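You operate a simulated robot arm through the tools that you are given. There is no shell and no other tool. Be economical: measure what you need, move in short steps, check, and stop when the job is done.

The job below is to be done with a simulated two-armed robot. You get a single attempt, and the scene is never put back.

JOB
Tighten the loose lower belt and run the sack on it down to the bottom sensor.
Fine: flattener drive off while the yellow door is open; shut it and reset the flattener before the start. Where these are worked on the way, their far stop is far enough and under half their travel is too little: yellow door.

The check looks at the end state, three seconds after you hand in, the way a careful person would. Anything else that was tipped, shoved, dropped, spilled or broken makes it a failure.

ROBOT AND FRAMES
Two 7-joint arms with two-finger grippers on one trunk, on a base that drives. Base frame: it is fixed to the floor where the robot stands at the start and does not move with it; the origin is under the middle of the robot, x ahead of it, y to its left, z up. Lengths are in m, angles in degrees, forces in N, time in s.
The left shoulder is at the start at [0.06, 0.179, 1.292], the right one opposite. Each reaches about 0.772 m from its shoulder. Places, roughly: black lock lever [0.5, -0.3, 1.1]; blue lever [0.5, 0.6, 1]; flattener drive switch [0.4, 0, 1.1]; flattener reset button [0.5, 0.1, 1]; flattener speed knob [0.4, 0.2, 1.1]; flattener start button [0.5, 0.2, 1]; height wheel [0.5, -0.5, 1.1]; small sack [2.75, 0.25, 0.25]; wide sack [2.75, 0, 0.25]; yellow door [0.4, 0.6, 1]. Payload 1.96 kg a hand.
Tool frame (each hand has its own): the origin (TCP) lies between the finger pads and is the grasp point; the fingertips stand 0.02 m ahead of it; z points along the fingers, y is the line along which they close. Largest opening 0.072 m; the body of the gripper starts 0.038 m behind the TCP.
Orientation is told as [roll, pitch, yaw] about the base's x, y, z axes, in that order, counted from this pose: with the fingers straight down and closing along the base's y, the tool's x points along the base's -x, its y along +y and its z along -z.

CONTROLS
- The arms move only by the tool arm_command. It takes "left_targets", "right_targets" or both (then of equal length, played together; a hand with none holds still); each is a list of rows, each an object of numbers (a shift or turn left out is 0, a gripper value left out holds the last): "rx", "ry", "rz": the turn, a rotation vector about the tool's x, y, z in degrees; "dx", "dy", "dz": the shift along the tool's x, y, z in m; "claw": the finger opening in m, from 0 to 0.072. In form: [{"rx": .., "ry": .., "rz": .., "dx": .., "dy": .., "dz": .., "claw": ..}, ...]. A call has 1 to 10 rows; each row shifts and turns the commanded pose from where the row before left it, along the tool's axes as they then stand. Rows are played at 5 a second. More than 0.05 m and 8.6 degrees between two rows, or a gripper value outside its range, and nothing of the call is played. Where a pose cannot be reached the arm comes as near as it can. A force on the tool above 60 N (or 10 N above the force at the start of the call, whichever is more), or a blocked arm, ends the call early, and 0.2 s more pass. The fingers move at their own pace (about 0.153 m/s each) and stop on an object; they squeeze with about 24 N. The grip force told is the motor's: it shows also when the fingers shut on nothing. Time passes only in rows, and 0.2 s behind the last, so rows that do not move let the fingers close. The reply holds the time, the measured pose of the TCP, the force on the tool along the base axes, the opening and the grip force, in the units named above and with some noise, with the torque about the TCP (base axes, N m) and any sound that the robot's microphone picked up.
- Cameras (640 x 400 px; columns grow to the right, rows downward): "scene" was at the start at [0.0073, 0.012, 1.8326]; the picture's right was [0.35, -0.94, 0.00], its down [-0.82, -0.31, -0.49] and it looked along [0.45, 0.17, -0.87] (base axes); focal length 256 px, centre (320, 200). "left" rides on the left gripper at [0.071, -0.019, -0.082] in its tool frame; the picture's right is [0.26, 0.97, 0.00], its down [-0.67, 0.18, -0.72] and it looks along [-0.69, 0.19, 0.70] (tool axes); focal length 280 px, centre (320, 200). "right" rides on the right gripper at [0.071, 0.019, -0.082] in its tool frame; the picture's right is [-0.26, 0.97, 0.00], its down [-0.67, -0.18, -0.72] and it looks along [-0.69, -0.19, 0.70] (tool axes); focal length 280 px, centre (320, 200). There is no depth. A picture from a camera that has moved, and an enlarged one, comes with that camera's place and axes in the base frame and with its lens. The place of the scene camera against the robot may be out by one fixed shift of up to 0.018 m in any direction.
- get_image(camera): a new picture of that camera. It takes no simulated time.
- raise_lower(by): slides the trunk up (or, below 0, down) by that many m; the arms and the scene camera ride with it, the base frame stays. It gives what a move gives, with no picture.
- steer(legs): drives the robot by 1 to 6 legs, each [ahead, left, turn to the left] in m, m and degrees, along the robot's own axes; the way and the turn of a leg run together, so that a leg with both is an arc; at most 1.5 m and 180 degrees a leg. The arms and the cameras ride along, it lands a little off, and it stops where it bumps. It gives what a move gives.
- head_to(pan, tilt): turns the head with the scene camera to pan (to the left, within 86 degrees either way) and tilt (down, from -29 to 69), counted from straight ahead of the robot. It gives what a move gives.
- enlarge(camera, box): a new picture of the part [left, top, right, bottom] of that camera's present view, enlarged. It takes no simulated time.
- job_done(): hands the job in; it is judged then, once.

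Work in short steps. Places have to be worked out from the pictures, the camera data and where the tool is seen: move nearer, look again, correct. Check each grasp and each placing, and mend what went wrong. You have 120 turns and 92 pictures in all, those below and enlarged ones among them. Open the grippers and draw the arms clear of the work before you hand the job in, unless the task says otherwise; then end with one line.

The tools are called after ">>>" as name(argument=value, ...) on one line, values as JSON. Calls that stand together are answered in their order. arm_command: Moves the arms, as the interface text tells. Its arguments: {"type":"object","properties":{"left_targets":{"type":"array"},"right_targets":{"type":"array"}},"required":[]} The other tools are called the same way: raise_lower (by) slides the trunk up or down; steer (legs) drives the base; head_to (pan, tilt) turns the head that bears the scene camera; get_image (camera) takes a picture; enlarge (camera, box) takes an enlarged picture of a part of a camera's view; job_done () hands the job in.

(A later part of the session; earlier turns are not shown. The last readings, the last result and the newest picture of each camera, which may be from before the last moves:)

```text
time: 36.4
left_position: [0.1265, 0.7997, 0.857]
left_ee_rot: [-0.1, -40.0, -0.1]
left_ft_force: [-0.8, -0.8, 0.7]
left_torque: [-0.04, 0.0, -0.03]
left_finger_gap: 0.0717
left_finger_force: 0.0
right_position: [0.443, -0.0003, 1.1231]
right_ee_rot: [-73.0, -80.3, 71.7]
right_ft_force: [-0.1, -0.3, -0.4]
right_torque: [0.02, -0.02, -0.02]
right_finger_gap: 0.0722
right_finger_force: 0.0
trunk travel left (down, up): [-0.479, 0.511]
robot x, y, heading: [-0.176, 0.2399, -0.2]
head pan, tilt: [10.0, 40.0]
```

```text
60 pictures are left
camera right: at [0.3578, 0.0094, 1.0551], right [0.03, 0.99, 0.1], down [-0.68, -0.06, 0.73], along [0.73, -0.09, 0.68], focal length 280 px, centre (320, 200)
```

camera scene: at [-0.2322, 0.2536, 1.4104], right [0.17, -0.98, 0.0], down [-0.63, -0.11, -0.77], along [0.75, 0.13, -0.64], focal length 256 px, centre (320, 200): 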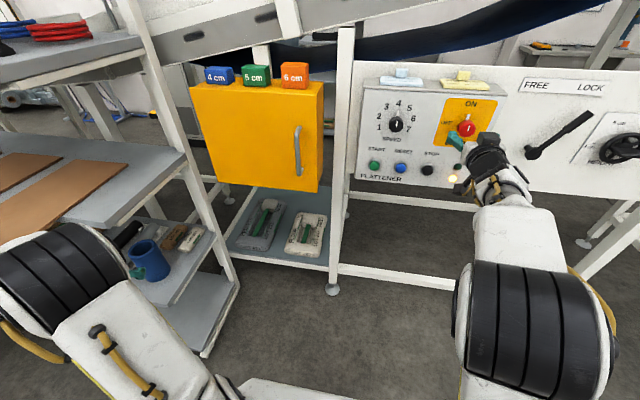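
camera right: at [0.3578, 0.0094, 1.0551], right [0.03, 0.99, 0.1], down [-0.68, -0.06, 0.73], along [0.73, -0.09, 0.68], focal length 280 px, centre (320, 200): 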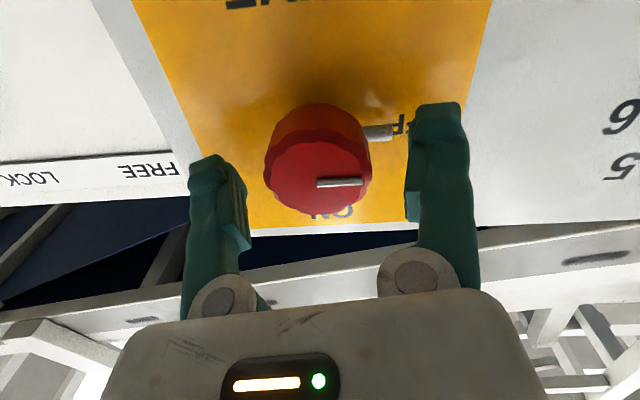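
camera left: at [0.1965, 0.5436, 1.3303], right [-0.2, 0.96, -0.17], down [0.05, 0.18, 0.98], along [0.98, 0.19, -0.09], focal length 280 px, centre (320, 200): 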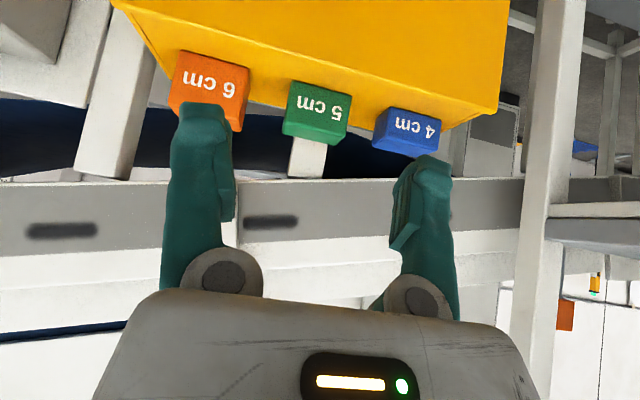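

Drive is at OFF now. I back the base away and turn the left hand horizontal for the door handle (vertical bar near [0.435,0.435], z 0.955–1.09).

>>> steer(legs=[[-0.12, 0, 0]])

>>> arm_command(left_targets=[{"ry": -8, "dz": 0.03, "dx": -0.03, "dy": -0.03}, {"ry": -8, "dz": 0.03, "dx": -0.03, "dy": -0.04}, {"ry": -8, "dz": 0.03, "dx": -0.03, "dy": -0.04}, {"ry": -8, "dz": 0.03, "dx": -0.03, "dy": -0.04}, {"ry": -8, "dz": 0.03, "dx": -0.03, "dy": -0.04}, {"ry": -5, "dz": 0.03, "dx": -0.03, "dy": -0.04}, {"dy": -0.04, "dz": 0.03}, {"dy": -0.04, "dz": 0.03}, {"dy": -0.04}])

>>> get_image(camera="left")

>>> get_image(camera="scene")

```text
time: 37.7
left_position: [0.0057, 0.8008, 0.8567]
left_ee_rot: [0.0, -40.1, -0.1]
left_ft_force: [-1.1, 0.4, -0.4]
left_torque: [-0.01, -0.01, -0.03]
left_finger_gap: 0.072
left_finger_force: 0.2
right_position: [0.3197, -0.0006, 1.1245]
right_ee_rot: [-73.5, -80.3, 72.2]
right_ft_force: [0.3, 0.5, 0.1]
right_torque: [0.01, -0.02, -0.01]
right_finger_gap: 0.0719
right_finger_force: 0.1
trunk travel left (down, up): [-0.479, 0.511]
robot x, y, heading: [-0.2955, 0.2405, -0.0]
head pan, tilt: [10.0, 40.0]
```

```text
refused: row 1 steps farther than a row can; nothing moved
```

```text
59 pictures are left
camera left: at [-0.1006, 0.7809, 0.8737], right [-0.2, 0.97, -0.17], down [0.06, 0.18, 0.98], along [0.98, 0.19, -0.09], focal length 280 px, centre (320, 200)
```

left: 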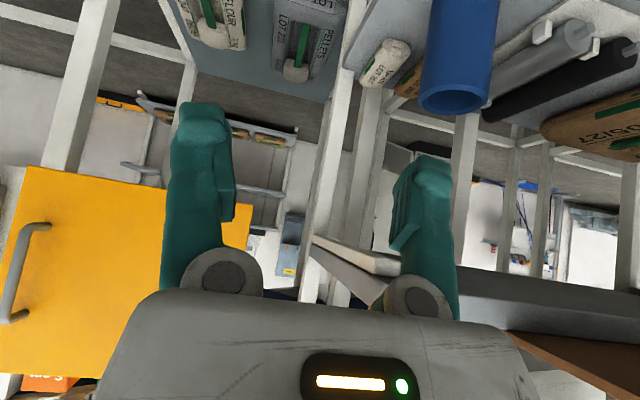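

```text
58 pictures are left
camera scene: at [-0.2701, 0.2439, 1.4024], right [0.17, -0.98, 0.0], down [-0.63, -0.11, -0.77], along [0.76, 0.13, -0.64], focal length 256 px, centre (320, 200)
```

scene: 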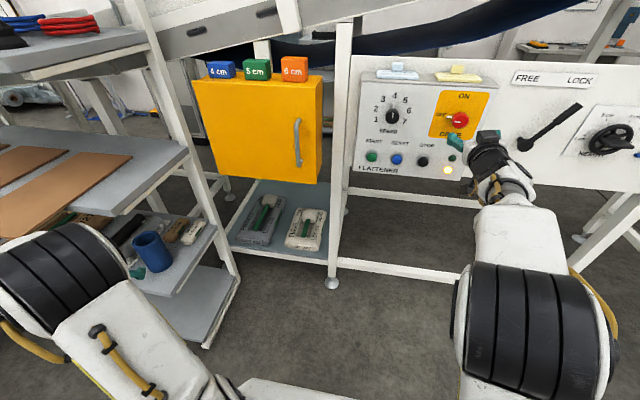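

Handle confirmed near y≈0.431, x≈0.435; hinge edge y≈0.757. The rows were too large; redo with smaller ones.

>>> arm_command(left_targets=[{"ry": -8, "dx": -0.02, "dy": -0.035}, {"ry": -8, "dx": -0.02, "dy": -0.035}, {"ry": -8, "dx": -0.02, "dy": -0.035}, {"ry": -8, "dx": -0.02, "dy": -0.035}, {"ry": -8, "dx": -0.02, "dy": -0.035}, {"ry": -6, "dx": -0.02, "dy": -0.035}, {"dy": -0.04, "dz": 0.02}, {"dy": -0.04, "dz": 0.02}, {"dy": -0.04, "dz": 0.02}, {"dy": -0.03, "dz": 0.03}])

>>> get_image(camera="left")

```text
time: 40.1
left_position: [0.1901, 0.5292, 0.9367]
left_ee_rot: [-0.8, -86.1, 7.8]
left_ft_force: [0.3, -0.3, 0.0]
left_torque: [0.0, 0.05, -0.02]
left_finger_gap: 0.072
left_finger_force: 0.0
left hand out of reach, approached as far as the arm can: row 5, 6, 7, 8, 9
right_position: [0.3214, -0.0032, 1.123]
right_ee_rot: [-72.7, -80.5, 71.4]
right_ft_force: [-0.4, -1.0, 0.8]
right_torque: [0.01, -0.02, 0.05]
right_finger_gap: 0.072
right_finger_force: 0.0
trunk travel left (down, up): [-0.479, 0.511]
robot x, y, heading: [-0.297, 0.2413, -0.2]
head pan, tilt: [10.0, 40.0]
stopped in row 10 (left hand): the arm was blocked; the commanded pose is now the measured one
```

```text
57 pictures are left
camera left: at [0.1067, 0.4991, 0.8728], right [-0.14, 0.96, -0.26], down [-0.68, 0.1, 0.72], along [0.72, 0.28, 0.64], focal length 280 px, centre (320, 200)
```

left: 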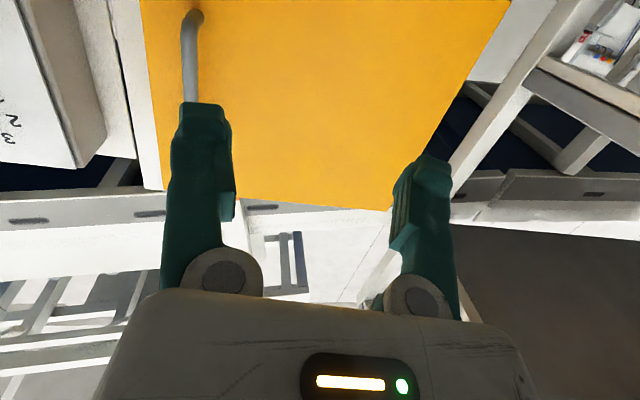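

Nearly there: [0.19,0.53,0.94]. I raise the hand and slide right in smaller bits.

>>> arm_command(left_targets=[{"dx": -0.03, "rx": 3}, {"dx": -0.03, "rx": 3}, {"dx": -0.02}, {"dy": -0.03}, {"dy": -0.03}, {"dy": -0.03}])

```text
time: 41.5
left_position: [0.1948, 0.4399, 1.0189]
left_ee_rot: [-6.1, -86.0, 7.1]
left_ft_force: [-0.2, -0.6, -0.6]
left_torque: [0.0, -0.01, 0.06]
left_finger_gap: 0.0721
left_finger_force: 0.1
right_position: [0.3217, -0.0031, 1.1225]
right_ee_rot: [-72.9, -80.5, 71.5]
right_ft_force: [0.2, -0.1, -0.3]
right_torque: [-0.01, 0.02, 0.03]
right_finger_gap: 0.0719
right_finger_force: 0.1
trunk travel left (down, up): [-0.479, 0.511]
robot x, y, heading: [-0.2953, 0.2388, -0.2]
head pan, tilt: [10.0, 40.0]
```

Aligned with the handle. I advance with the arm and look.

>>> arm_command(left_targets=[{"dz": 0.04}, {"dz": 0.04}, {"dz": 0.04}, {"dz": 0.03}])

>>> get_image(camera="left")

```text
time: 42.5
left_position: [0.3017, 0.4475, 1.0248]
left_ee_rot: [-8.8, -85.8, 9.5]
left_ft_force: [-0.4, -0.1, -0.3]
left_torque: [0.0, -0.01, 0.0]
left_finger_gap: 0.0721
left_finger_force: 0.0
left hand out of reach, approached as far as the arm can: row 2, 3, 4
right_position: [0.3212, -0.0007, 1.1235]
right_ee_rot: [-73.0, -80.2, 71.8]
right_ft_force: [0.1, 0.2, -0.3]
right_torque: [-0.01, -0.01, -0.01]
right_finger_gap: 0.0717
right_finger_force: 0.0
trunk travel left (down, up): [-0.479, 0.511]
robot x, y, heading: [-0.2962, 0.2394, 0.0]
head pan, tilt: [10.0, 40.0]
```

```text
56 pictures are left
camera left: at [0.2151, 0.4258, 0.9604], right [-0.03, 0.96, -0.27], down [-0.67, 0.18, 0.72], along [0.74, 0.2, 0.64], focal length 280 px, centre (320, 200)
```

left: 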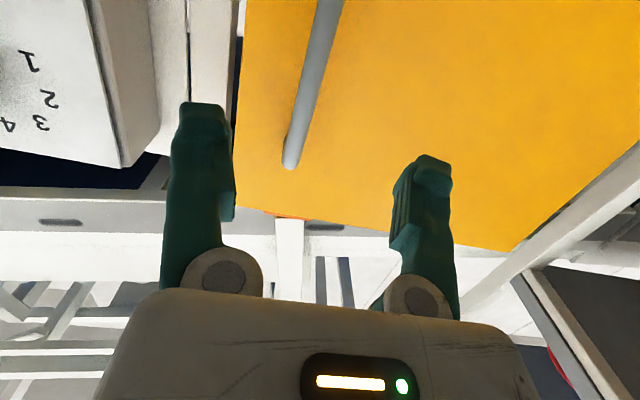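

Handle bar is between the fingers' lines (y≈0.443). I pull the right hand back a little so driving forward won't touch the panel, then drive forward.

>>> arm_command(right_targets=[{"dz": -0.04}, {"dz": -0.04}, {"dz": -0.03}])

>>> steer(legs=[[0.1, -0.003, 0]])

>>> get_image(camera="left")

```text
time: 43.3
left_position: [0.2985, 0.4465, 1.0254]
left_ee_rot: [-8.2, -85.9, 8.9]
left_ft_force: [-1.5, 0.6, 0.3]
left_torque: [-0.02, 0.02, 0.01]
left_finger_gap: 0.0719
left_finger_force: 0.0
right_position: [0.2109, 0.0023, 1.1274]
right_ee_rot: [-72.7, -80.2, 71.3]
right_ft_force: [-0.2, 0.7, 0.4]
right_torque: [0.02, 0.0, -0.04]
right_finger_gap: 0.0721
right_finger_force: 0.1
trunk travel left (down, up): [-0.479, 0.511]
robot x, y, heading: [-0.3, 0.2391, -0.0]
head pan, tilt: [10.0, 40.0]
```

```text
time: 44.4
left_position: [0.4024, 0.4437, 1.0241]
left_ee_rot: [-8.3, -85.7, 8.9]
left_ft_force: [0.4, -0.2, -0.6]
left_torque: [-0.02, -0.02, -0.02]
left_finger_gap: 0.0722
left_finger_force: 0.0
right_position: [0.3133, -0.0004, 1.1282]
right_ee_rot: [-72.4, -80.4, 71.3]
right_ft_force: [0.2, 0.3, -0.4]
right_torque: [0.02, -0.02, 0.0]
right_finger_gap: 0.0721
right_finger_force: 0.1
trunk travel left (down, up): [-0.479, 0.511]
robot x, y, heading: [-0.1958, 0.2344, 0.0]
head pan, tilt: [10.0, 40.0]
```

```text
55 pictures are left
camera left: at [0.3164, 0.4223, 0.9596], right [-0.03, 0.96, -0.27], down [-0.67, 0.18, 0.72], along [0.75, 0.2, 0.63], focal length 280 px, centre (320, 200)
```

left: 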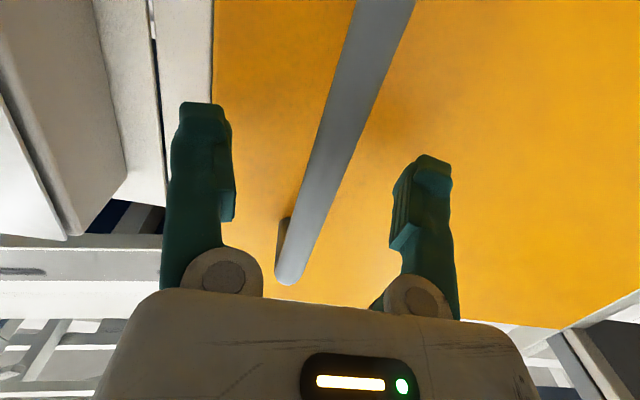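

The bar passes between the fingers, slightly ahead of the TCP. Forward 0.02 and close.

>>> steer(legs=[[0.02, 0, 0]])

>>> arm_command(left_targets=[{"claw": 0.05}, {"claw": 0.03}, {"claw": 0.0}, {}, {}])

>>> get_image(camera="left")

```text
time: 45.2
left_position: [0.4202, 0.4428, 1.0266]
left_ee_rot: [-8.6, -85.8, 9.2]
left_ft_force: [-6.6, 0.1, 1.1]
left_torque: [-0.06, -0.08, -0.27]
left_finger_gap: 0.0721
left_finger_force: 0.1
right_position: [0.332, -0.0018, 1.1286]
right_ee_rot: [-73.2, -80.4, 72.0]
right_ft_force: [-0.5, 0.1, -0.1]
right_torque: [0.01, -0.01, -0.02]
right_finger_gap: 0.0719
right_finger_force: 0.0
trunk travel left (down, up): [-0.479, 0.511]
robot x, y, heading: [-0.1738, 0.2363, -0.3]
head pan, tilt: [10.0, 40.0]
```

```text
time: 46.4
left_position: [0.4213, 0.4438, 1.0248]
left_ee_rot: [-9.0, -85.8, 9.6]
left_ft_force: [-4.2, 1.4, 0.2]
left_torque: [0.0, 0.0, 0.02]
left_finger_gap: 0.0
left_finger_force: 24.0
right_position: [0.3325, -0.0002, 1.1275]
right_ee_rot: [-73.2, -80.4, 72.0]
right_ft_force: [0.1, -0.4, -0.7]
right_torque: [0.03, -0.01, 0.07]
right_finger_gap: 0.0719
right_finger_force: 0.1
trunk travel left (down, up): [-0.479, 0.511]
robot x, y, heading: [-0.1755, 0.2369, -0.2]
head pan, tilt: [10.0, 40.0]
```

```text
54 pictures are left
camera left: at [0.3354, 0.4229, 0.9606], right [-0.03, 0.96, -0.27], down [-0.67, 0.18, 0.72], along [0.74, 0.2, 0.64], focal length 280 px, centre (320, 200)
```

left: 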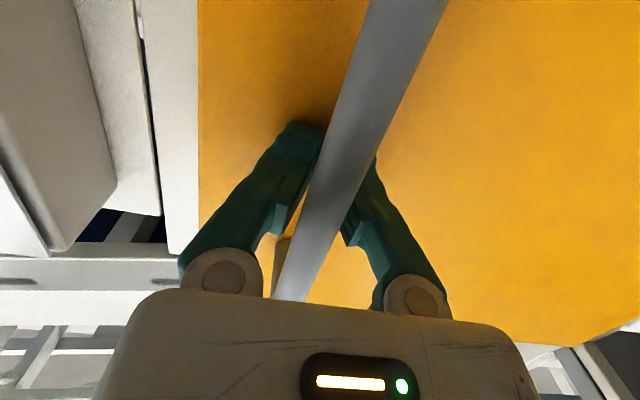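

The fingers closed just beyond the bar, caging it between fingers and palm — a hook is fine for pulling. I pull by driving back along the first part of the arc.

>>> steer(legs=[[-0.05, 0.01, 0], [-0.05, 0.03, 0]])

>>> get_image(camera="scene")

```text
time: 47.9
left_position: [0.3204, 0.4786, 1.0285]
left_ee_rot: [-5.7, -86.0, 6.3]
left_ft_force: [-11.2, -24.1, -1.4]
left_torque: [0.02, -0.18, 0.4]
left_finger_gap: 0.0002
left_finger_force: 24.2
right_position: [0.23, 0.0359, 1.1291]
right_ee_rot: [-73.6, -80.5, 72.2]
right_ft_force: [0.1, 0.4, 0.0]
right_torque: [0.0, 0.04, -0.02]
right_finger_gap: 0.0721
right_finger_force: 0.0
trunk travel left (down, up): [-0.479, 0.511]
robot x, y, heading: [-0.2769, 0.2771, -0.0]
head pan, tilt: [10.0, 40.0]
```

```text
53 pictures are left
camera scene: at [-0.2506, 0.2759, 1.4026], right [0.17, -0.99, 0.0], down [-0.63, -0.11, -0.77], along [0.76, 0.13, -0.64], focal length 256 px, centre (320, 200)
```

scene: 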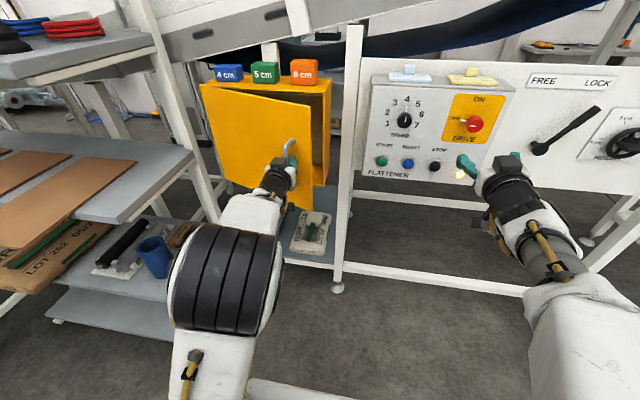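

The door follows, ~20° open, blocks undisturbed. Continue along the arc.

>>> steer(legs=[[-0.045, 0.025, 0], [-0.035, 0.03, 0]])

>>> get_image(camera="scene")

>>> get_image(camera="left")

```text
time: 49.3
left_position: [0.2414, 0.5385, 1.0255]
left_ee_rot: [-9.1, -85.9, 9.6]
left_ft_force: [-0.5, 0.7, 0.4]
left_torque: [0.0, -0.02, -0.01]
left_finger_gap: 0.0001
left_finger_force: 24.4
right_position: [0.1525, 0.096, 1.1289]
right_ee_rot: [-73.6, -80.2, 72.3]
right_ft_force: [-0.4, 0.4, -0.4]
right_torque: [0.0, 0.01, -0.04]
right_finger_gap: 0.072
right_finger_force: 0.0
trunk travel left (down, up): [-0.479, 0.511]
robot x, y, heading: [-0.3574, 0.3332, 0.1]
head pan, tilt: [10.0, 40.0]
```

```text
52 pictures are left
camera scene: at [-0.3287, 0.3373, 1.4024], right [0.17, -0.99, 0.0], down [-0.63, -0.11, -0.77], along [0.76, 0.13, -0.64], focal length 256 px, centre (320, 200)
```

scene: 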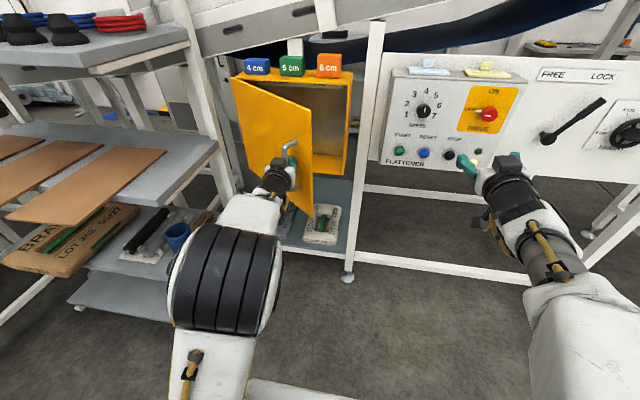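

```text
51 pictures are left
camera left: at [0.1553, 0.5168, 0.9608], right [-0.03, 0.96, -0.27], down [-0.67, 0.19, 0.72], along [0.74, 0.2, 0.64], focal length 280 px, centre (320, 200)
```

left: 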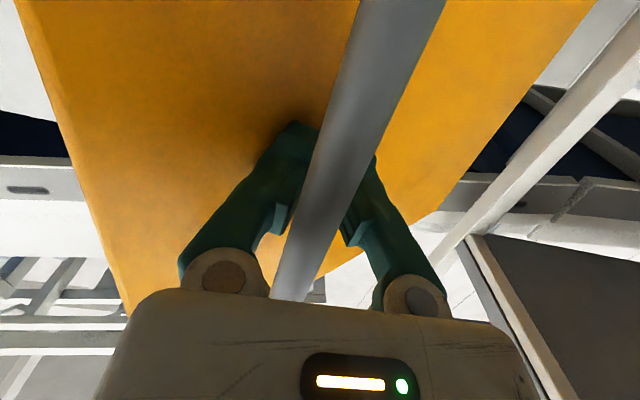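

About 40° open. Continue along the arc, more to the left now.

>>> steer(legs=[[-0.03, 0.04, 0], [-0.025, 0.045, 0]])

>>> get_image(camera="scene")

```text
time: 50.8
left_position: [0.1862, 0.6237, 1.0257]
left_ee_rot: [-9.6, -85.7, 10.1]
left_ft_force: [-1.1, 0.7, 1.0]
left_torque: [0.02, -0.01, -0.02]
left_finger_gap: 0.0
left_finger_force: 24.1
right_position: [0.0968, 0.1817, 1.1281]
right_ee_rot: [-73.4, -80.2, 72.3]
right_ft_force: [0.1, -0.7, 0.2]
right_torque: [0.01, 0.04, 0.0]
right_finger_gap: 0.072
right_finger_force: 0.0
trunk travel left (down, up): [-0.479, 0.511]
robot x, y, heading: [-0.4145, 0.4187, -0.2]
head pan, tilt: [10.0, 40.0]
```

```text
50 pictures are left
camera scene: at [-0.3825, 0.4231, 1.4024], right [0.17, -0.98, 0.0], down [-0.63, -0.11, -0.77], along [0.76, 0.13, -0.64], focal length 256 px, centre (320, 200)
```

scene: 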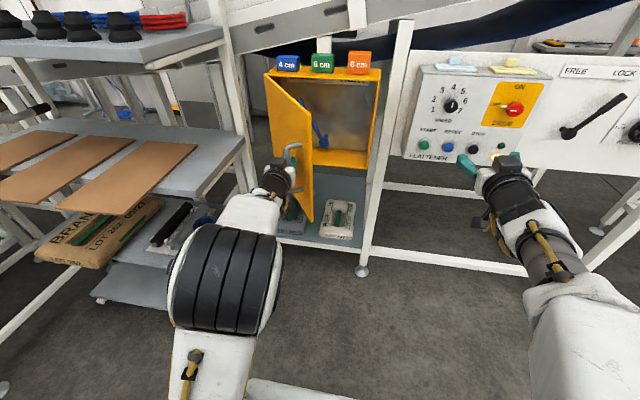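

Blue lever is visible inside. Door ~57°; I keep going left to open it further.

>>> steer(legs=[[-0.01, 0.05, 0], [0, 0.05, 0]])

>>> get_image(camera="scene")

```text
time: 52.2
left_position: [0.1735, 0.6933, 1.0269]
left_ee_rot: [-9.0, -86.1, 9.1]
left_ft_force: [-15.1, -2.9, 5.7]
left_torque: [0.04, -0.41, 0.03]
left_finger_gap: 0.0
left_finger_force: 24.3
right_position: [0.085, 0.2543, 1.1307]
right_ee_rot: [-73.9, -80.2, 72.6]
right_ft_force: [0.4, 0.6, 0.3]
right_torque: [0.01, 0.0, -0.03]
right_finger_gap: 0.072
right_finger_force: 0.0
trunk travel left (down, up): [-0.479, 0.511]
robot x, y, heading: [-0.4204, 0.4899, 0.0]
head pan, tilt: [10.0, 40.0]
stopped in leg 2: the robot was blocked; the commanded pose is now the measured one
```

```text
49 pictures are left
camera scene: at [-0.3967, 0.4963, 1.4025], right [0.17, -0.98, 0.0], down [-0.63, -0.11, -0.77], along [0.76, 0.13, -0.64], focal length 256 px, centre (320, 200)
```

scene: 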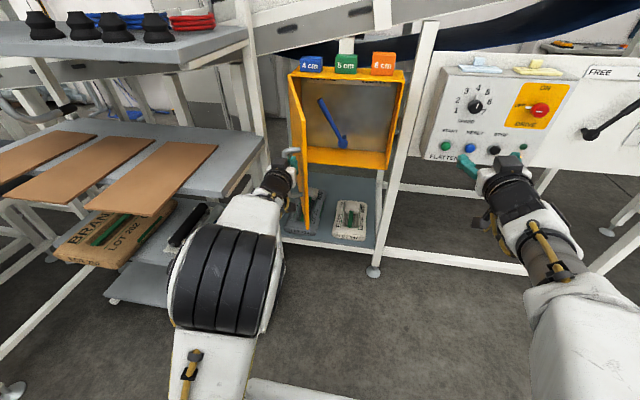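

Door ~75° open and the lever is accessible. I open the left fingers partly and withdraw backward.

>>> arm_command(left_targets=[{"claw": 0.025}, {"claw": 0.045}, {}])

>>> get_image(camera="left")

```text
time: 53.0
left_position: [0.1729, 0.6918, 1.0252]
left_ee_rot: [-6.3, -85.9, 6.4]
left_ft_force: [-18.8, 0.8, -0.5]
left_torque: [0.23, -0.04, 1.27]
left_finger_gap: 0.0265
left_finger_force: 0.1
right_position: [0.0856, 0.2515, 1.1298]
right_ee_rot: [-73.4, -80.4, 72.1]
right_ft_force: [-0.5, 0.2, 0.0]
right_torque: [0.04, 0.02, 0.04]
right_finger_gap: 0.072
right_finger_force: 0.0
trunk travel left (down, up): [-0.479, 0.511]
robot x, y, heading: [-0.4222, 0.4922, -0.1]
head pan, tilt: [10.0, 40.0]
```

```text
48 pictures are left
camera left: at [0.0886, 0.672, 0.9604], right [-0.02, 0.96, -0.27], down [-0.67, 0.19, 0.72], along [0.75, 0.19, 0.64], focal length 280 px, centre (320, 200)
```

left: 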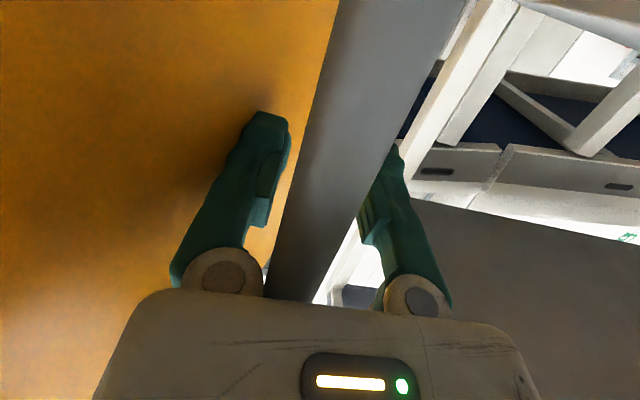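

Gap 0.0265 is wider than the bar; I withdraw straight back slowly by arm.

>>> arm_command(left_targets=[{"dz": -0.015, "claw": 0.04}, {"dz": -0.015}, {"dz": -0.02}, {"dz": -0.02}])

>>> get_image(camera="left")

```text
time: 54.0
left_position: [0.1072, 0.6925, 1.0306]
left_ee_rot: [-6.8, -85.8, 6.7]
left_ft_force: [-0.2, 0.1, 0.7]
left_torque: [0.01, 0.02, -0.02]
left_finger_gap: 0.0398
left_finger_force: 0.0
right_position: [0.0879, 0.2517, 1.1256]
right_ee_rot: [-72.6, -80.3, 71.3]
right_ft_force: [-0.5, 0.6, -0.2]
right_torque: [0.02, -0.01, 0.02]
right_finger_gap: 0.072
right_finger_force: 0.1
trunk travel left (down, up): [-0.479, 0.511]
robot x, y, heading: [-0.4213, 0.492, -0.4]
head pan, tilt: [10.0, 40.0]
```

```text
47 pictures are left
camera left: at [0.0206, 0.672, 0.9644], right [-0.02, 0.96, -0.27], down [-0.66, 0.19, 0.72], along [0.75, 0.19, 0.64], focal length 280 px, centre (320, 200)
```

left: 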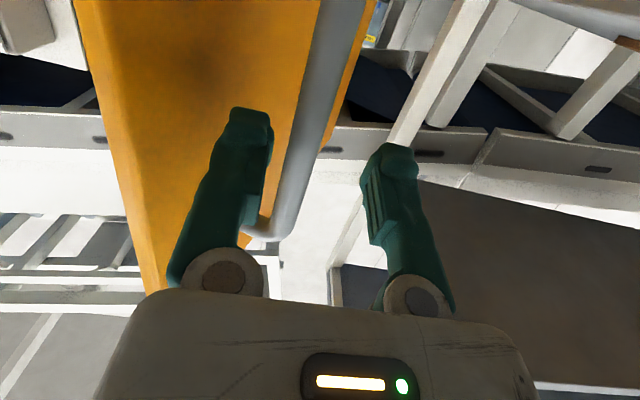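

The hand is free. I drive back a bit and zoom in on the lever inside the cabinet.

>>> steer(legs=[[-0.06, -0.08, 0]])

>>> enlarge(camera="scene", box=[230, 30, 430, 230])

>>> enlarge(camera="scene", box=[270, 50, 400, 160])

```text
time: 55.1
left_position: [0.0453, 0.6108, 1.0295]
left_ee_rot: [-5.7, -85.9, 5.5]
left_ft_force: [0.2, -0.9, 1.2]
left_torque: [0.03, -0.02, 0.02]
left_finger_gap: 0.0398
left_finger_force: 0.0
right_position: [0.028, 0.17, 1.1266]
right_ee_rot: [-72.6, -80.4, 71.0]
right_ft_force: [-0.1, -0.3, 0.4]
right_torque: [0.02, 0.04, 0.03]
right_finger_gap: 0.0719
right_finger_force: 0.1
trunk travel left (down, up): [-0.479, 0.511]
robot x, y, heading: [-0.4822, 0.41, -0.3]
head pan, tilt: [10.0, 40.0]
```

```text
2.00 times, centred on (330, 130) of scene
camera zoom: at [-0.4531, 0.4119, 1.4024], right [0.17, -0.99, 0.0], down [-0.63, -0.11, -0.77], along [0.76, 0.13, -0.64], focal length 512 px, centre (300, 340)
```

zoom: 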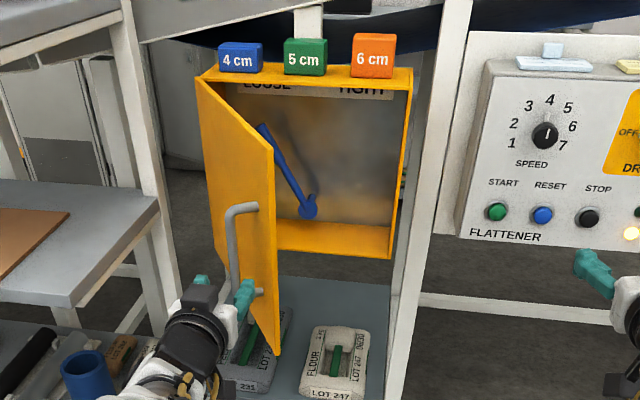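

```text
3.64 times, centred on (335, 105) of scene
camera zoom: at [-0.4531, 0.4119, 1.4024], right [0.17, -0.99, 0.0], down [-0.63, -0.11, -0.77], along [0.76, 0.13, -0.64], focal length 931 px, centre (266, 546)
```

zoom: 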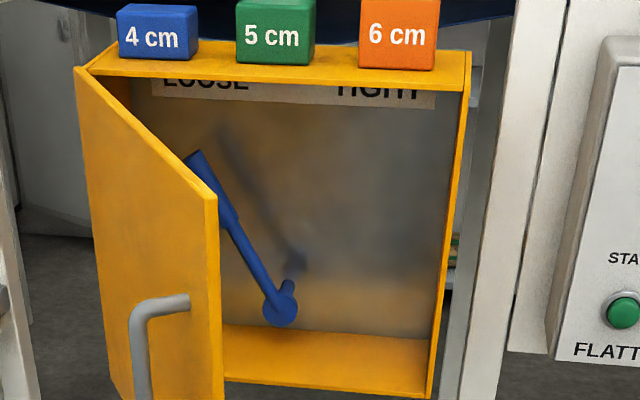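

LOOSE is left, TIGHT right; lever stands at LOOSE (pivot ≈[0.56,0.57,0.91], tip ≈[0.55,0.66,1.08]). The door has swung back to ~58°, so I go around its edge with the left hand and push it wider from inside.

>>> steer(legs=[[-0.07, 0, 0], [0, -0.16, 0], [0.2, 0, 0]])

>>> get_image(camera="scene")

```text
time: 58.4
left_position: [0.176, 0.4525, 1.0282]
left_ee_rot: [-6.3, -85.7, 6.2]
left_ft_force: [0.2, 0.2, 0.4]
left_torque: [0.05, -0.06, 0.0]
left_finger_gap: 0.0399
left_finger_force: 0.1
right_position: [0.1559, 0.0097, 1.1265]
right_ee_rot: [-72.2, -80.3, 70.7]
right_ft_force: [0.8, -0.4, 0.4]
right_torque: [-0.01, -0.02, -0.03]
right_finger_gap: 0.0718
right_finger_force: 0.0
trunk travel left (down, up): [-0.479, 0.511]
robot x, y, heading: [-0.3529, 0.2486, -0.3]
head pan, tilt: [10.0, 40.0]
```

```text
44 pictures are left
camera scene: at [-0.3226, 0.2533, 1.4024], right [0.17, -0.99, 0.0], down [-0.63, -0.11, -0.77], along [0.75, 0.13, -0.64], focal length 256 px, centre (320, 200)
```

scene: 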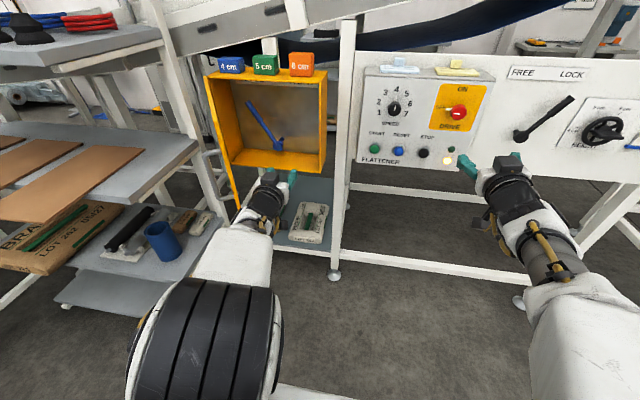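

Hand is inside the door line. Move left to push the door wider.

>>> steer(legs=[[0, 0.1, 0], [0, 0.08, 0]])

>>> get_image(camera="scene")

>>> get_image(camera="left")

```text
time: 60.2
left_position: [0.1749, 0.633, 1.0284]
left_ee_rot: [-7.2, -85.8, 7.1]
left_ft_force: [-0.5, 1.2, 0.3]
left_torque: [0.07, -0.03, -0.04]
left_finger_gap: 0.04
left_finger_force: 0.2
right_position: [0.1552, 0.1931, 1.127]
right_ee_rot: [-72.6, -80.3, 71.2]
right_ft_force: [0.4, 0.0, 0.1]
right_torque: [-0.02, 0.04, 0.0]
right_finger_gap: 0.0719
right_finger_force: 0.1
trunk travel left (down, up): [-0.479, 0.511]
robot x, y, heading: [-0.3531, 0.4319, -0.4]
head pan, tilt: [10.0, 40.0]
```

```text
43 pictures are left
camera scene: at [-0.3235, 0.436, 1.4024], right [0.17, -0.99, 0.0], down [-0.63, -0.11, -0.77], along [0.75, 0.13, -0.64], focal length 256 px, centre (320, 200)
```

scene: 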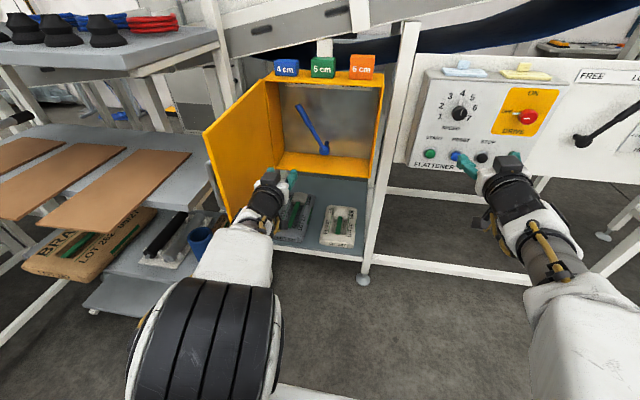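

```text
42 pictures are left
camera left: at [0.0897, 0.6132, 0.964], right [-0.02, 0.96, -0.27], down [-0.66, 0.19, 0.72], along [0.75, 0.19, 0.64], focal length 280 px, centre (320, 200)
```

left: 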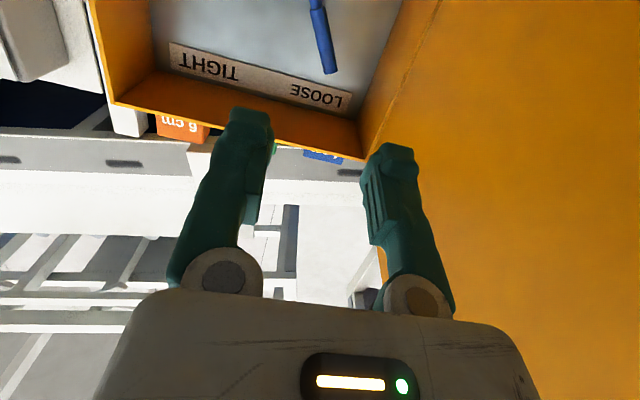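

Door is now ~85° open. I set the left fingers at 0.06, pull the right hand back from the panel, raise 2 cm and advance toward the lever.

>>> arm_command(right_targets=[{"dz": -0.03}, {"dz": -0.03}, {"dz": -0.03}, {}], left_targets=[{"claw": 0.06, "dx": -0.01}, {"dx": -0.01}, {}, {}])

>>> steer(legs=[[0.2, 0.012, 0]])

>>> get_image(camera="left")

>>> get_image(camera="scene")

```text
time: 61.2
left_position: [0.1771, 0.6327, 1.0496]
left_ee_rot: [-6.4, -85.8, 6.3]
left_ft_force: [-0.4, 0.0, 0.1]
left_torque: [0.01, 0.01, -0.03]
left_finger_gap: 0.06
left_finger_force: 0.0
right_position: [0.1483, 0.1935, 1.1246]
right_ee_rot: [-72.4, -80.3, 70.9]
right_ft_force: [-0.1, 0.6, 0.7]
right_torque: [0.0, -0.02, -0.01]
right_finger_gap: 0.0717
right_finger_force: 0.1
right hand out of reach, approached as far as the arm can: row 1, 2, 3
trunk travel left (down, up): [-0.479, 0.511]
robot x, y, heading: [-0.354, 0.4258, -0.3]
head pan, tilt: [10.0, 40.0]
```

```text
time: 62.8
left_position: [0.3788, 0.6431, 1.0483]
left_ee_rot: [-6.3, -85.7, 6.2]
left_ft_force: [0.6, 0.3, 0.7]
left_torque: [-0.02, -0.01, 0.0]
left_finger_gap: 0.0599
left_finger_force: 0.0
right_position: [0.3501, 0.2056, 1.1233]
right_ee_rot: [-72.1, -80.3, 70.6]
right_ft_force: [-0.1, 0.4, -0.1]
right_torque: [0.02, -0.03, 0.0]
right_finger_gap: 0.0721
right_finger_force: 0.0
trunk travel left (down, up): [-0.479, 0.511]
robot x, y, heading: [-0.1518, 0.4433, -0.5]
head pan, tilt: [10.0, 40.0]
```

```text
41 pictures are left
camera left: at [0.2934, 0.6232, 0.9837], right [-0.02, 0.96, -0.27], down [-0.66, 0.19, 0.72], along [0.75, 0.19, 0.63], focal length 280 px, centre (320, 200)
```

left: 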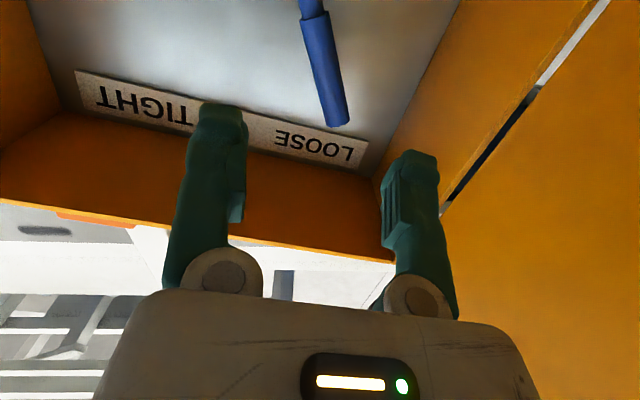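

```text
40 pictures are left
camera scene: at [-0.121, 0.4455, 1.4024], right [0.17, -0.99, 0.0], down [-0.63, -0.11, -0.77], along [0.75, 0.13, -0.64], focal length 256 px, centre (320, 200)
```

scene: 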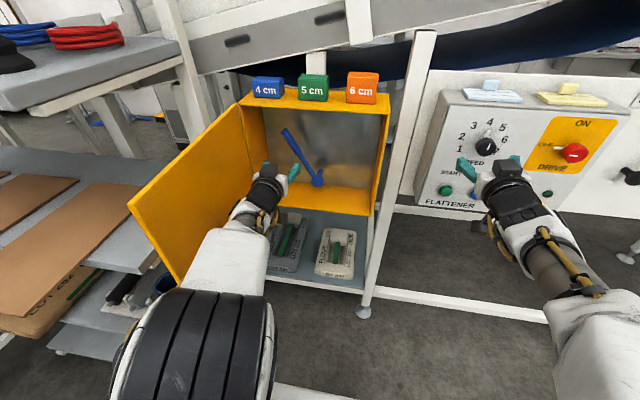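

Lever tip ≈[0.537,0.674,1.09]; hand is lined up. I raise the right hand clear of the speed knob and extend the left arm.

>>> arm_command(right_targets=[{"dx": -0.03}, {"dx": -0.03}, {"dx": -0.03}, {"dx": -0.03}], left_targets=[{"dz": 0.02}, {"dz": 0.02}, {"dz": 0.02}, {"dz": 0.02}])

```text
time: 63.8
left_position: [0.4577, 0.6427, 1.0424]
left_ee_rot: [-6.7, -85.7, 6.6]
left_ft_force: [0.9, -0.9, 0.0]
left_torque: [0.01, 0.01, 0.01]
left_finger_gap: 0.0602
left_finger_force: 0.1
right_position: [0.359, 0.2251, 1.2358]
right_ee_rot: [-72.7, -80.3, 71.0]
right_ft_force: [0.1, 0.1, 0.8]
right_torque: [0.0, -0.01, 0.0]
right_finger_gap: 0.0723
right_finger_force: 0.1
right hand out of reach, approached as far as the arm can: row 1
trunk travel left (down, up): [-0.479, 0.511]
robot x, y, heading: [-0.154, 0.4427, -0.1]
head pan, tilt: [10.0, 40.0]
```

Good. Drive the remaining ~0.075 m forward and look.

>>> steer(legs=[[0.07, 0.004, 0]])

>>> get_image(camera="left")

```text
time: 64.8
left_position: [0.5266, 0.6458, 1.0418]
left_ee_rot: [-6.2, -85.6, 6.0]
left_ft_force: [0.7, -0.3, 0.5]
left_torque: [-0.02, -0.01, 0.0]
left_finger_gap: 0.0602
left_finger_force: 0.2
right_position: [0.4295, 0.2291, 1.2361]
right_ee_rot: [-71.9, -80.2, 70.4]
right_ft_force: [0.0, -0.3, -0.4]
right_torque: [0.01, 0.0, 0.0]
right_finger_gap: 0.0722
right_finger_force: 0.1
trunk travel left (down, up): [-0.479, 0.511]
robot x, y, heading: [-0.0847, 0.4455, -0.2]
head pan, tilt: [10.0, 40.0]
```

```text
39 pictures are left
camera left: at [0.4414, 0.6258, 0.9771], right [-0.02, 0.96, -0.27], down [-0.66, 0.19, 0.72], along [0.75, 0.19, 0.63], focal length 280 px, centre (320, 200)
```

left: 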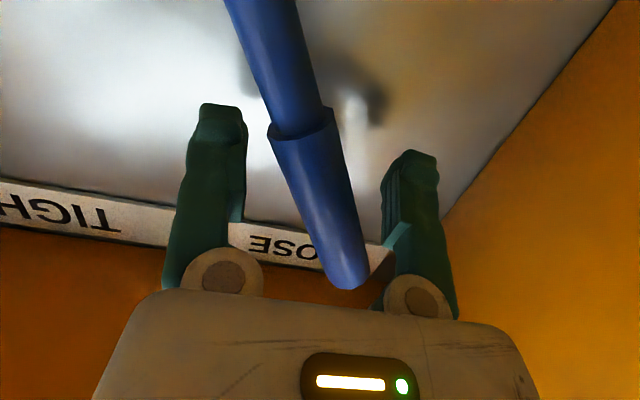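

Lever sits between the fingers. I narrow the fingers and sweep to the right (TIGHT).

>>> arm_command(left_targets=[{"claw": 0.04}, {"dy": -0.02, "dx": -0.005}, {"dy": -0.02, "dx": -0.005}, {"dy": -0.02, "dx": -0.004}, {"dy": -0.02}, {"dy": -0.02}, {"dy": -0.02, "dx": 0.004}, {"dy": -0.02, "dx": 0.005}, {"dy": -0.02, "dx": 0.005}])

>>> get_image(camera="left")

```text
time: 66.8
left_position: [0.5158, 0.5763, 1.1089]
left_ee_rot: [-6.2, -85.3, 5.6]
left_ft_force: [-0.7, 0.6, -0.7]
left_torque: [0.0, 0.01, 0.02]
left_finger_gap: 0.0402
left_finger_force: 0.3
left hand out of reach, approached as far as the arm can: row 3, 4, 5, 6, 7, 8, 9
right_position: [0.4281, 0.2288, 1.2359]
right_ee_rot: [-72.4, -80.3, 70.9]
right_ft_force: [0.0, -0.8, 0.1]
right_torque: [0.0, -0.01, 0.05]
right_finger_gap: 0.0721
right_finger_force: 0.1
trunk travel left (down, up): [-0.479, 0.511]
robot x, y, heading: [-0.0843, 0.4491, -0.4]
head pan, tilt: [10.0, 40.0]
```

```text
38 pictures are left
camera left: at [0.4282, 0.5577, 1.0452], right [-0.01, 0.96, -0.27], down [-0.66, 0.2, 0.73], along [0.75, 0.19, 0.63], focal length 280 px, centre (320, 200)
```

left: 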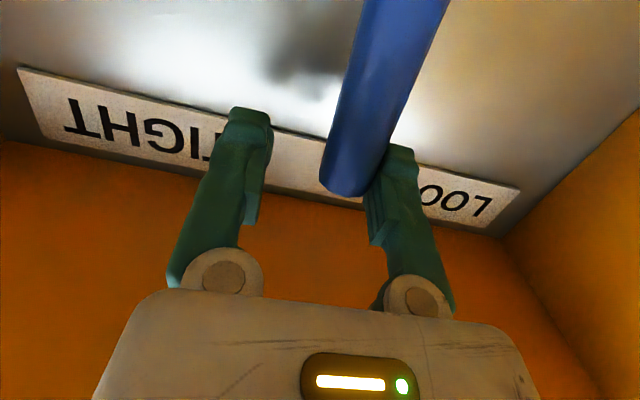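

Lever is near vertical, but the arm hit its limit and drifted up. I lower the trunk 4 cm and continue the sweep by driving right.

>>> raise_lower(by=-0.04)

>>> steer(legs=[[0, -0.05, 0], [0, -0.04, 0]])

>>> get_image(camera="left")

>>> get_image(camera="scene")

```text
time: 67.6
left_position: [0.5144, 0.5774, 1.0695]
left_ee_rot: [-6.3, -85.5, 5.7]
left_ft_force: [0.4, -0.2, -0.2]
left_torque: [-0.02, 0.04, 0.0]
left_finger_gap: 0.0401
left_finger_force: 0.1
right_position: [0.426, 0.2285, 1.1961]
right_ee_rot: [-72.3, -80.4, 70.8]
right_ft_force: [-0.8, -0.3, -0.3]
right_torque: [-0.02, 0.0, 0.0]
right_finger_gap: 0.0719
right_finger_force: 0.0
trunk travel left (down, up): [-0.439, 0.551]
robot x, y, heading: [-0.0846, 0.4459, -0.5]
head pan, tilt: [10.0, 40.0]
```

```text
time: 69.0
left_position: [0.5143, 0.4854, 1.069]
left_ee_rot: [-5.4, -85.3, 5.0]
left_ft_force: [1.2, 2.1, 1.9]
left_torque: [0.05, 0.05, 0.06]
left_finger_gap: 0.0426
left_finger_force: 2.0
right_position: [0.4277, 0.1378, 1.1957]
right_ee_rot: [-72.2, -80.4, 70.6]
right_ft_force: [0.0, 0.1, 0.2]
right_torque: [-0.01, 0.0, 0.03]
right_finger_gap: 0.0721
right_finger_force: 0.2
trunk travel left (down, up): [-0.439, 0.551]
robot x, y, heading: [-0.0792, 0.3547, -0.3]
head pan, tilt: [10.0, 40.0]
```

```text
37 pictures are left
camera left: at [0.428, 0.4667, 1.0053], right [-0.01, 0.96, -0.27], down [-0.66, 0.19, 0.73], along [0.75, 0.19, 0.63], focal length 280 px, centre (320, 200)
```

left: 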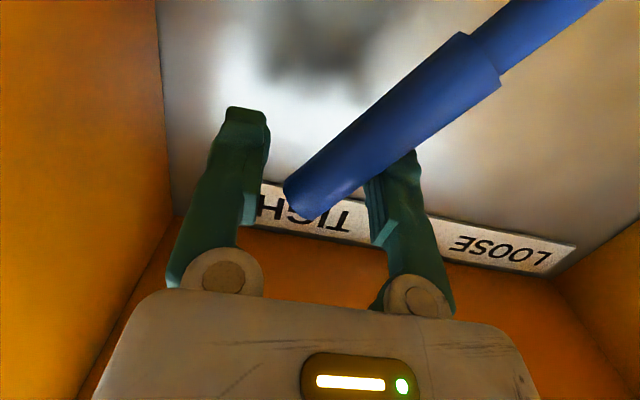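

```text
36 pictures are left
camera scene: at [-0.0541, 0.3573, 1.3624], right [0.17, -0.99, 0.0], down [-0.63, -0.11, -0.77], along [0.75, 0.13, -0.64], focal length 256 px, centre (320, 200)
```

scene: 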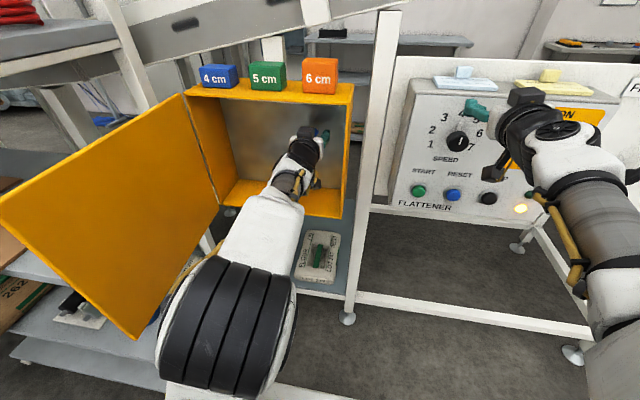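

The lower belt no longer sags. A little more push to confirm the lever's on its TIGHT stop.

>>> steer(legs=[[0, -0.018, 0]])

>>> get_image(camera="left")

```text
time: 69.8
left_position: [0.5124, 0.4782, 1.0709]
left_ee_rot: [-10.1, -85.5, 10.0]
left_ft_force: [1.3, 32.4, 16.6]
left_torque: [0.79, -0.44, -0.05]
left_finger_gap: 0.0576
left_finger_force: 13.2
right_position: [0.4255, 0.1251, 1.1981]
right_ee_rot: [-73.3, -80.1, 71.9]
right_ft_force: [0.3, -0.2, 0.2]
right_torque: [0.03, 0.0, 0.04]
right_finger_gap: 0.0721
right_finger_force: 0.0
trunk travel left (down, up): [-0.439, 0.551]
robot x, y, heading: [-0.0866, 0.3337, -0.1]
head pan, tilt: [10.0, 40.0]
```

```text
35 pictures are left
camera left: at [0.4268, 0.4571, 1.0065], right [-0.02, 0.96, -0.27], down [-0.66, 0.19, 0.72], along [0.75, 0.19, 0.63], focal length 280 px, centre (320, 200)
```

left: 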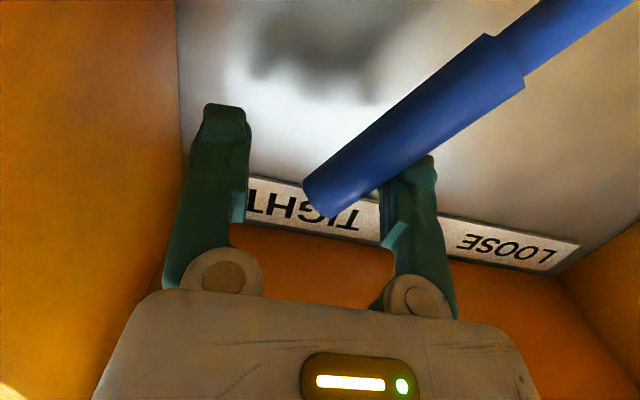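

Lever is firmly on the TIGHT stop (32 N reaction). I ease off and withdraw straight back.

>>> steer(legs=[[0, 0.02, 0], [-0.2, 0, 0], [-0.2, -0.02, 0]])

>>> get_image(camera="scene")

```text
time: 73.0
left_position: [0.1127, 0.4777, 1.0713]
left_ee_rot: [-6.5, -85.5, 7.0]
left_ft_force: [-0.2, -0.4, -0.6]
left_torque: [-0.01, 0.03, -0.01]
left_finger_gap: 0.0399
left_finger_force: 0.0
right_position: [0.0283, 0.1251, 1.1973]
right_ee_rot: [-72.7, -80.5, 71.8]
right_ft_force: [-0.3, -0.3, 0.6]
right_torque: [-0.01, 0.02, 0.0]
right_finger_gap: 0.0719
right_finger_force: 0.0
trunk travel left (down, up): [-0.439, 0.551]
robot x, y, heading: [-0.485, 0.339, 0.5]
head pan, tilt: [10.0, 40.0]
```

```text
34 pictures are left
camera scene: at [-0.4557, 0.3398, 1.3624], right [0.18, -0.98, 0.0], down [-0.63, -0.12, -0.77], along [0.75, 0.14, -0.64], focal length 256 px, centre (320, 200)
```

scene: 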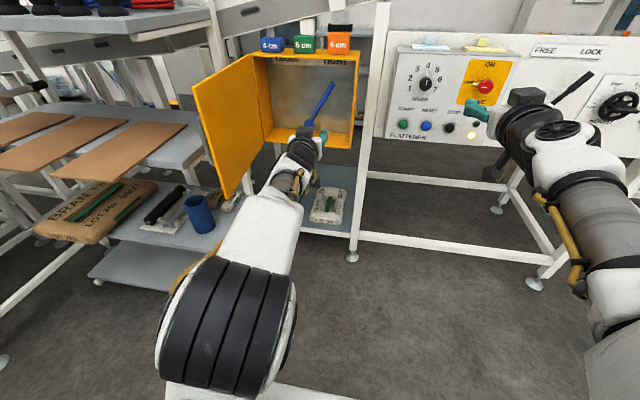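

Lever at TIGHT, door ~90° open with its edge near [0.09,0.75]. To shut it I take the left hand (closed) around the edge to the outer side.

>>> arm_command(left_targets=[{"claw": 0.0}, {}])

>>> steer(legs=[[-0.12, 0, 0], [0, 0.36, 0]])

>>> get_image(camera="scene")

>>> get_image(camera="left")

```text
time: 73.6
left_position: [0.1123, 0.4782, 1.0704]
left_ee_rot: [-6.6, -85.5, 7.0]
left_ft_force: [-0.2, 0.4, 0.0]
left_torque: [0.0, -0.02, 0.01]
left_finger_gap: 0.0002
left_finger_force: 24.1
right_position: [0.0292, 0.1251, 1.1965]
right_ee_rot: [-72.4, -80.3, 71.4]
right_ft_force: [-0.3, 0.5, -0.1]
right_torque: [0.03, 0.0, -0.02]
right_finger_gap: 0.0718
right_finger_force: 0.0
trunk travel left (down, up): [-0.439, 0.551]
robot x, y, heading: [-0.4811, 0.3364, 0.2]
head pan, tilt: [10.0, 40.0]
```

```text
time: 76.8
left_position: [-0.0086, 0.8384, 1.0705]
left_ee_rot: [-7.1, -85.5, 7.4]
left_ft_force: [-0.4, -0.5, -0.7]
left_torque: [0.01, 0.04, 0.02]
left_finger_gap: 0.0
left_finger_force: 24.0
right_position: [-0.0921, 0.4845, 1.1956]
right_ee_rot: [-72.4, -80.3, 71.6]
right_ft_force: [-0.3, 0.2, 0.7]
right_torque: [0.05, -0.01, -0.03]
right_finger_gap: 0.0719
right_finger_force: 0.0
trunk travel left (down, up): [-0.439, 0.551]
robot x, y, heading: [-0.6062, 0.6941, 0.3]
head pan, tilt: [10.0, 40.0]
```

```text
33 pictures are left
camera scene: at [-0.5758, 0.7009, 1.3624], right [0.18, -0.98, 0.0], down [-0.63, -0.12, -0.77], along [0.75, 0.14, -0.64], focal length 256 px, centre (320, 200)
```

scene: 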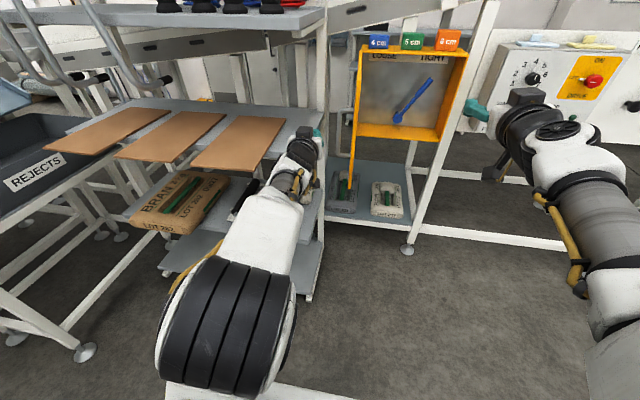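

```text
32 pictures are left
camera left: at [-0.0943, 0.8173, 1.0061], right [-0.03, 0.96, -0.27], down [-0.66, 0.19, 0.73], along [0.75, 0.2, 0.63], focal length 280 px, centre (320, 200)
```

left: 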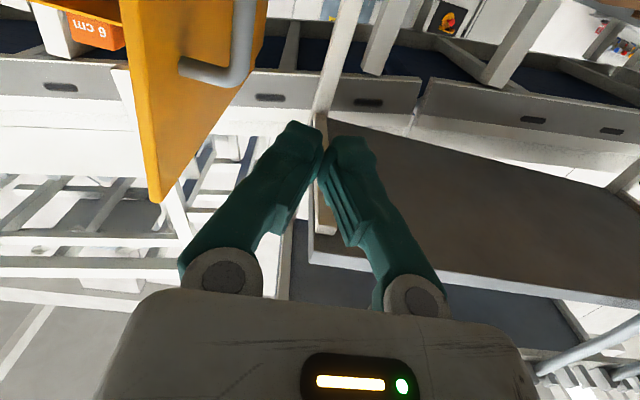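

Hand is on the outer side of the door. Advance so fingertips overlap the edge, then sweep right.

>>> steer(legs=[[0.12, 0, 0], [0.0, -0.1, 0], [0.02, -0.1, 0]])

>>> get_image(camera="scene")

```text
time: 79.5
left_position: [0.1334, 0.6406, 1.0699]
left_ee_rot: [-5.7, -85.5, 6.4]
left_ft_force: [0.3, -0.6, -0.1]
left_torque: [0.02, 0.03, 0.04]
left_finger_gap: 0.0001
left_finger_force: 23.9
right_position: [0.0515, 0.2878, 1.1967]
right_ee_rot: [-72.2, -80.3, 71.5]
right_ft_force: [-0.2, -0.4, 0.7]
right_torque: [0.01, 0.05, 0.05]
right_finger_gap: 0.0722
right_finger_force: 0.2
trunk travel left (down, up): [-0.439, 0.551]
robot x, y, heading: [-0.4633, 0.498, 0.9]
head pan, tilt: [10.0, 40.0]
```

```text
31 pictures are left
camera scene: at [-0.4333, 0.5004, 1.3624], right [0.19, -0.98, 0.0], down [-0.63, -0.12, -0.77], along [0.75, 0.14, -0.64], focal length 256 px, centre (320, 200)
```

scene: 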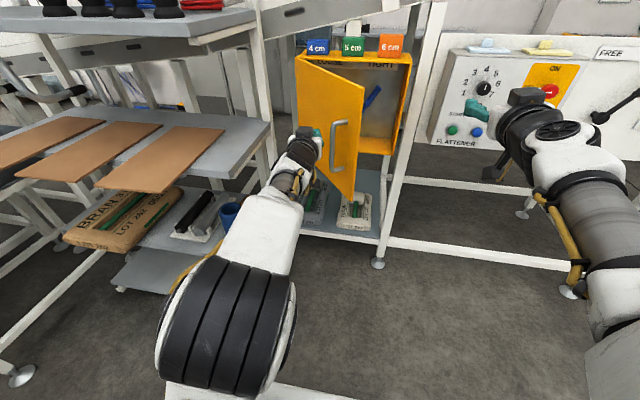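

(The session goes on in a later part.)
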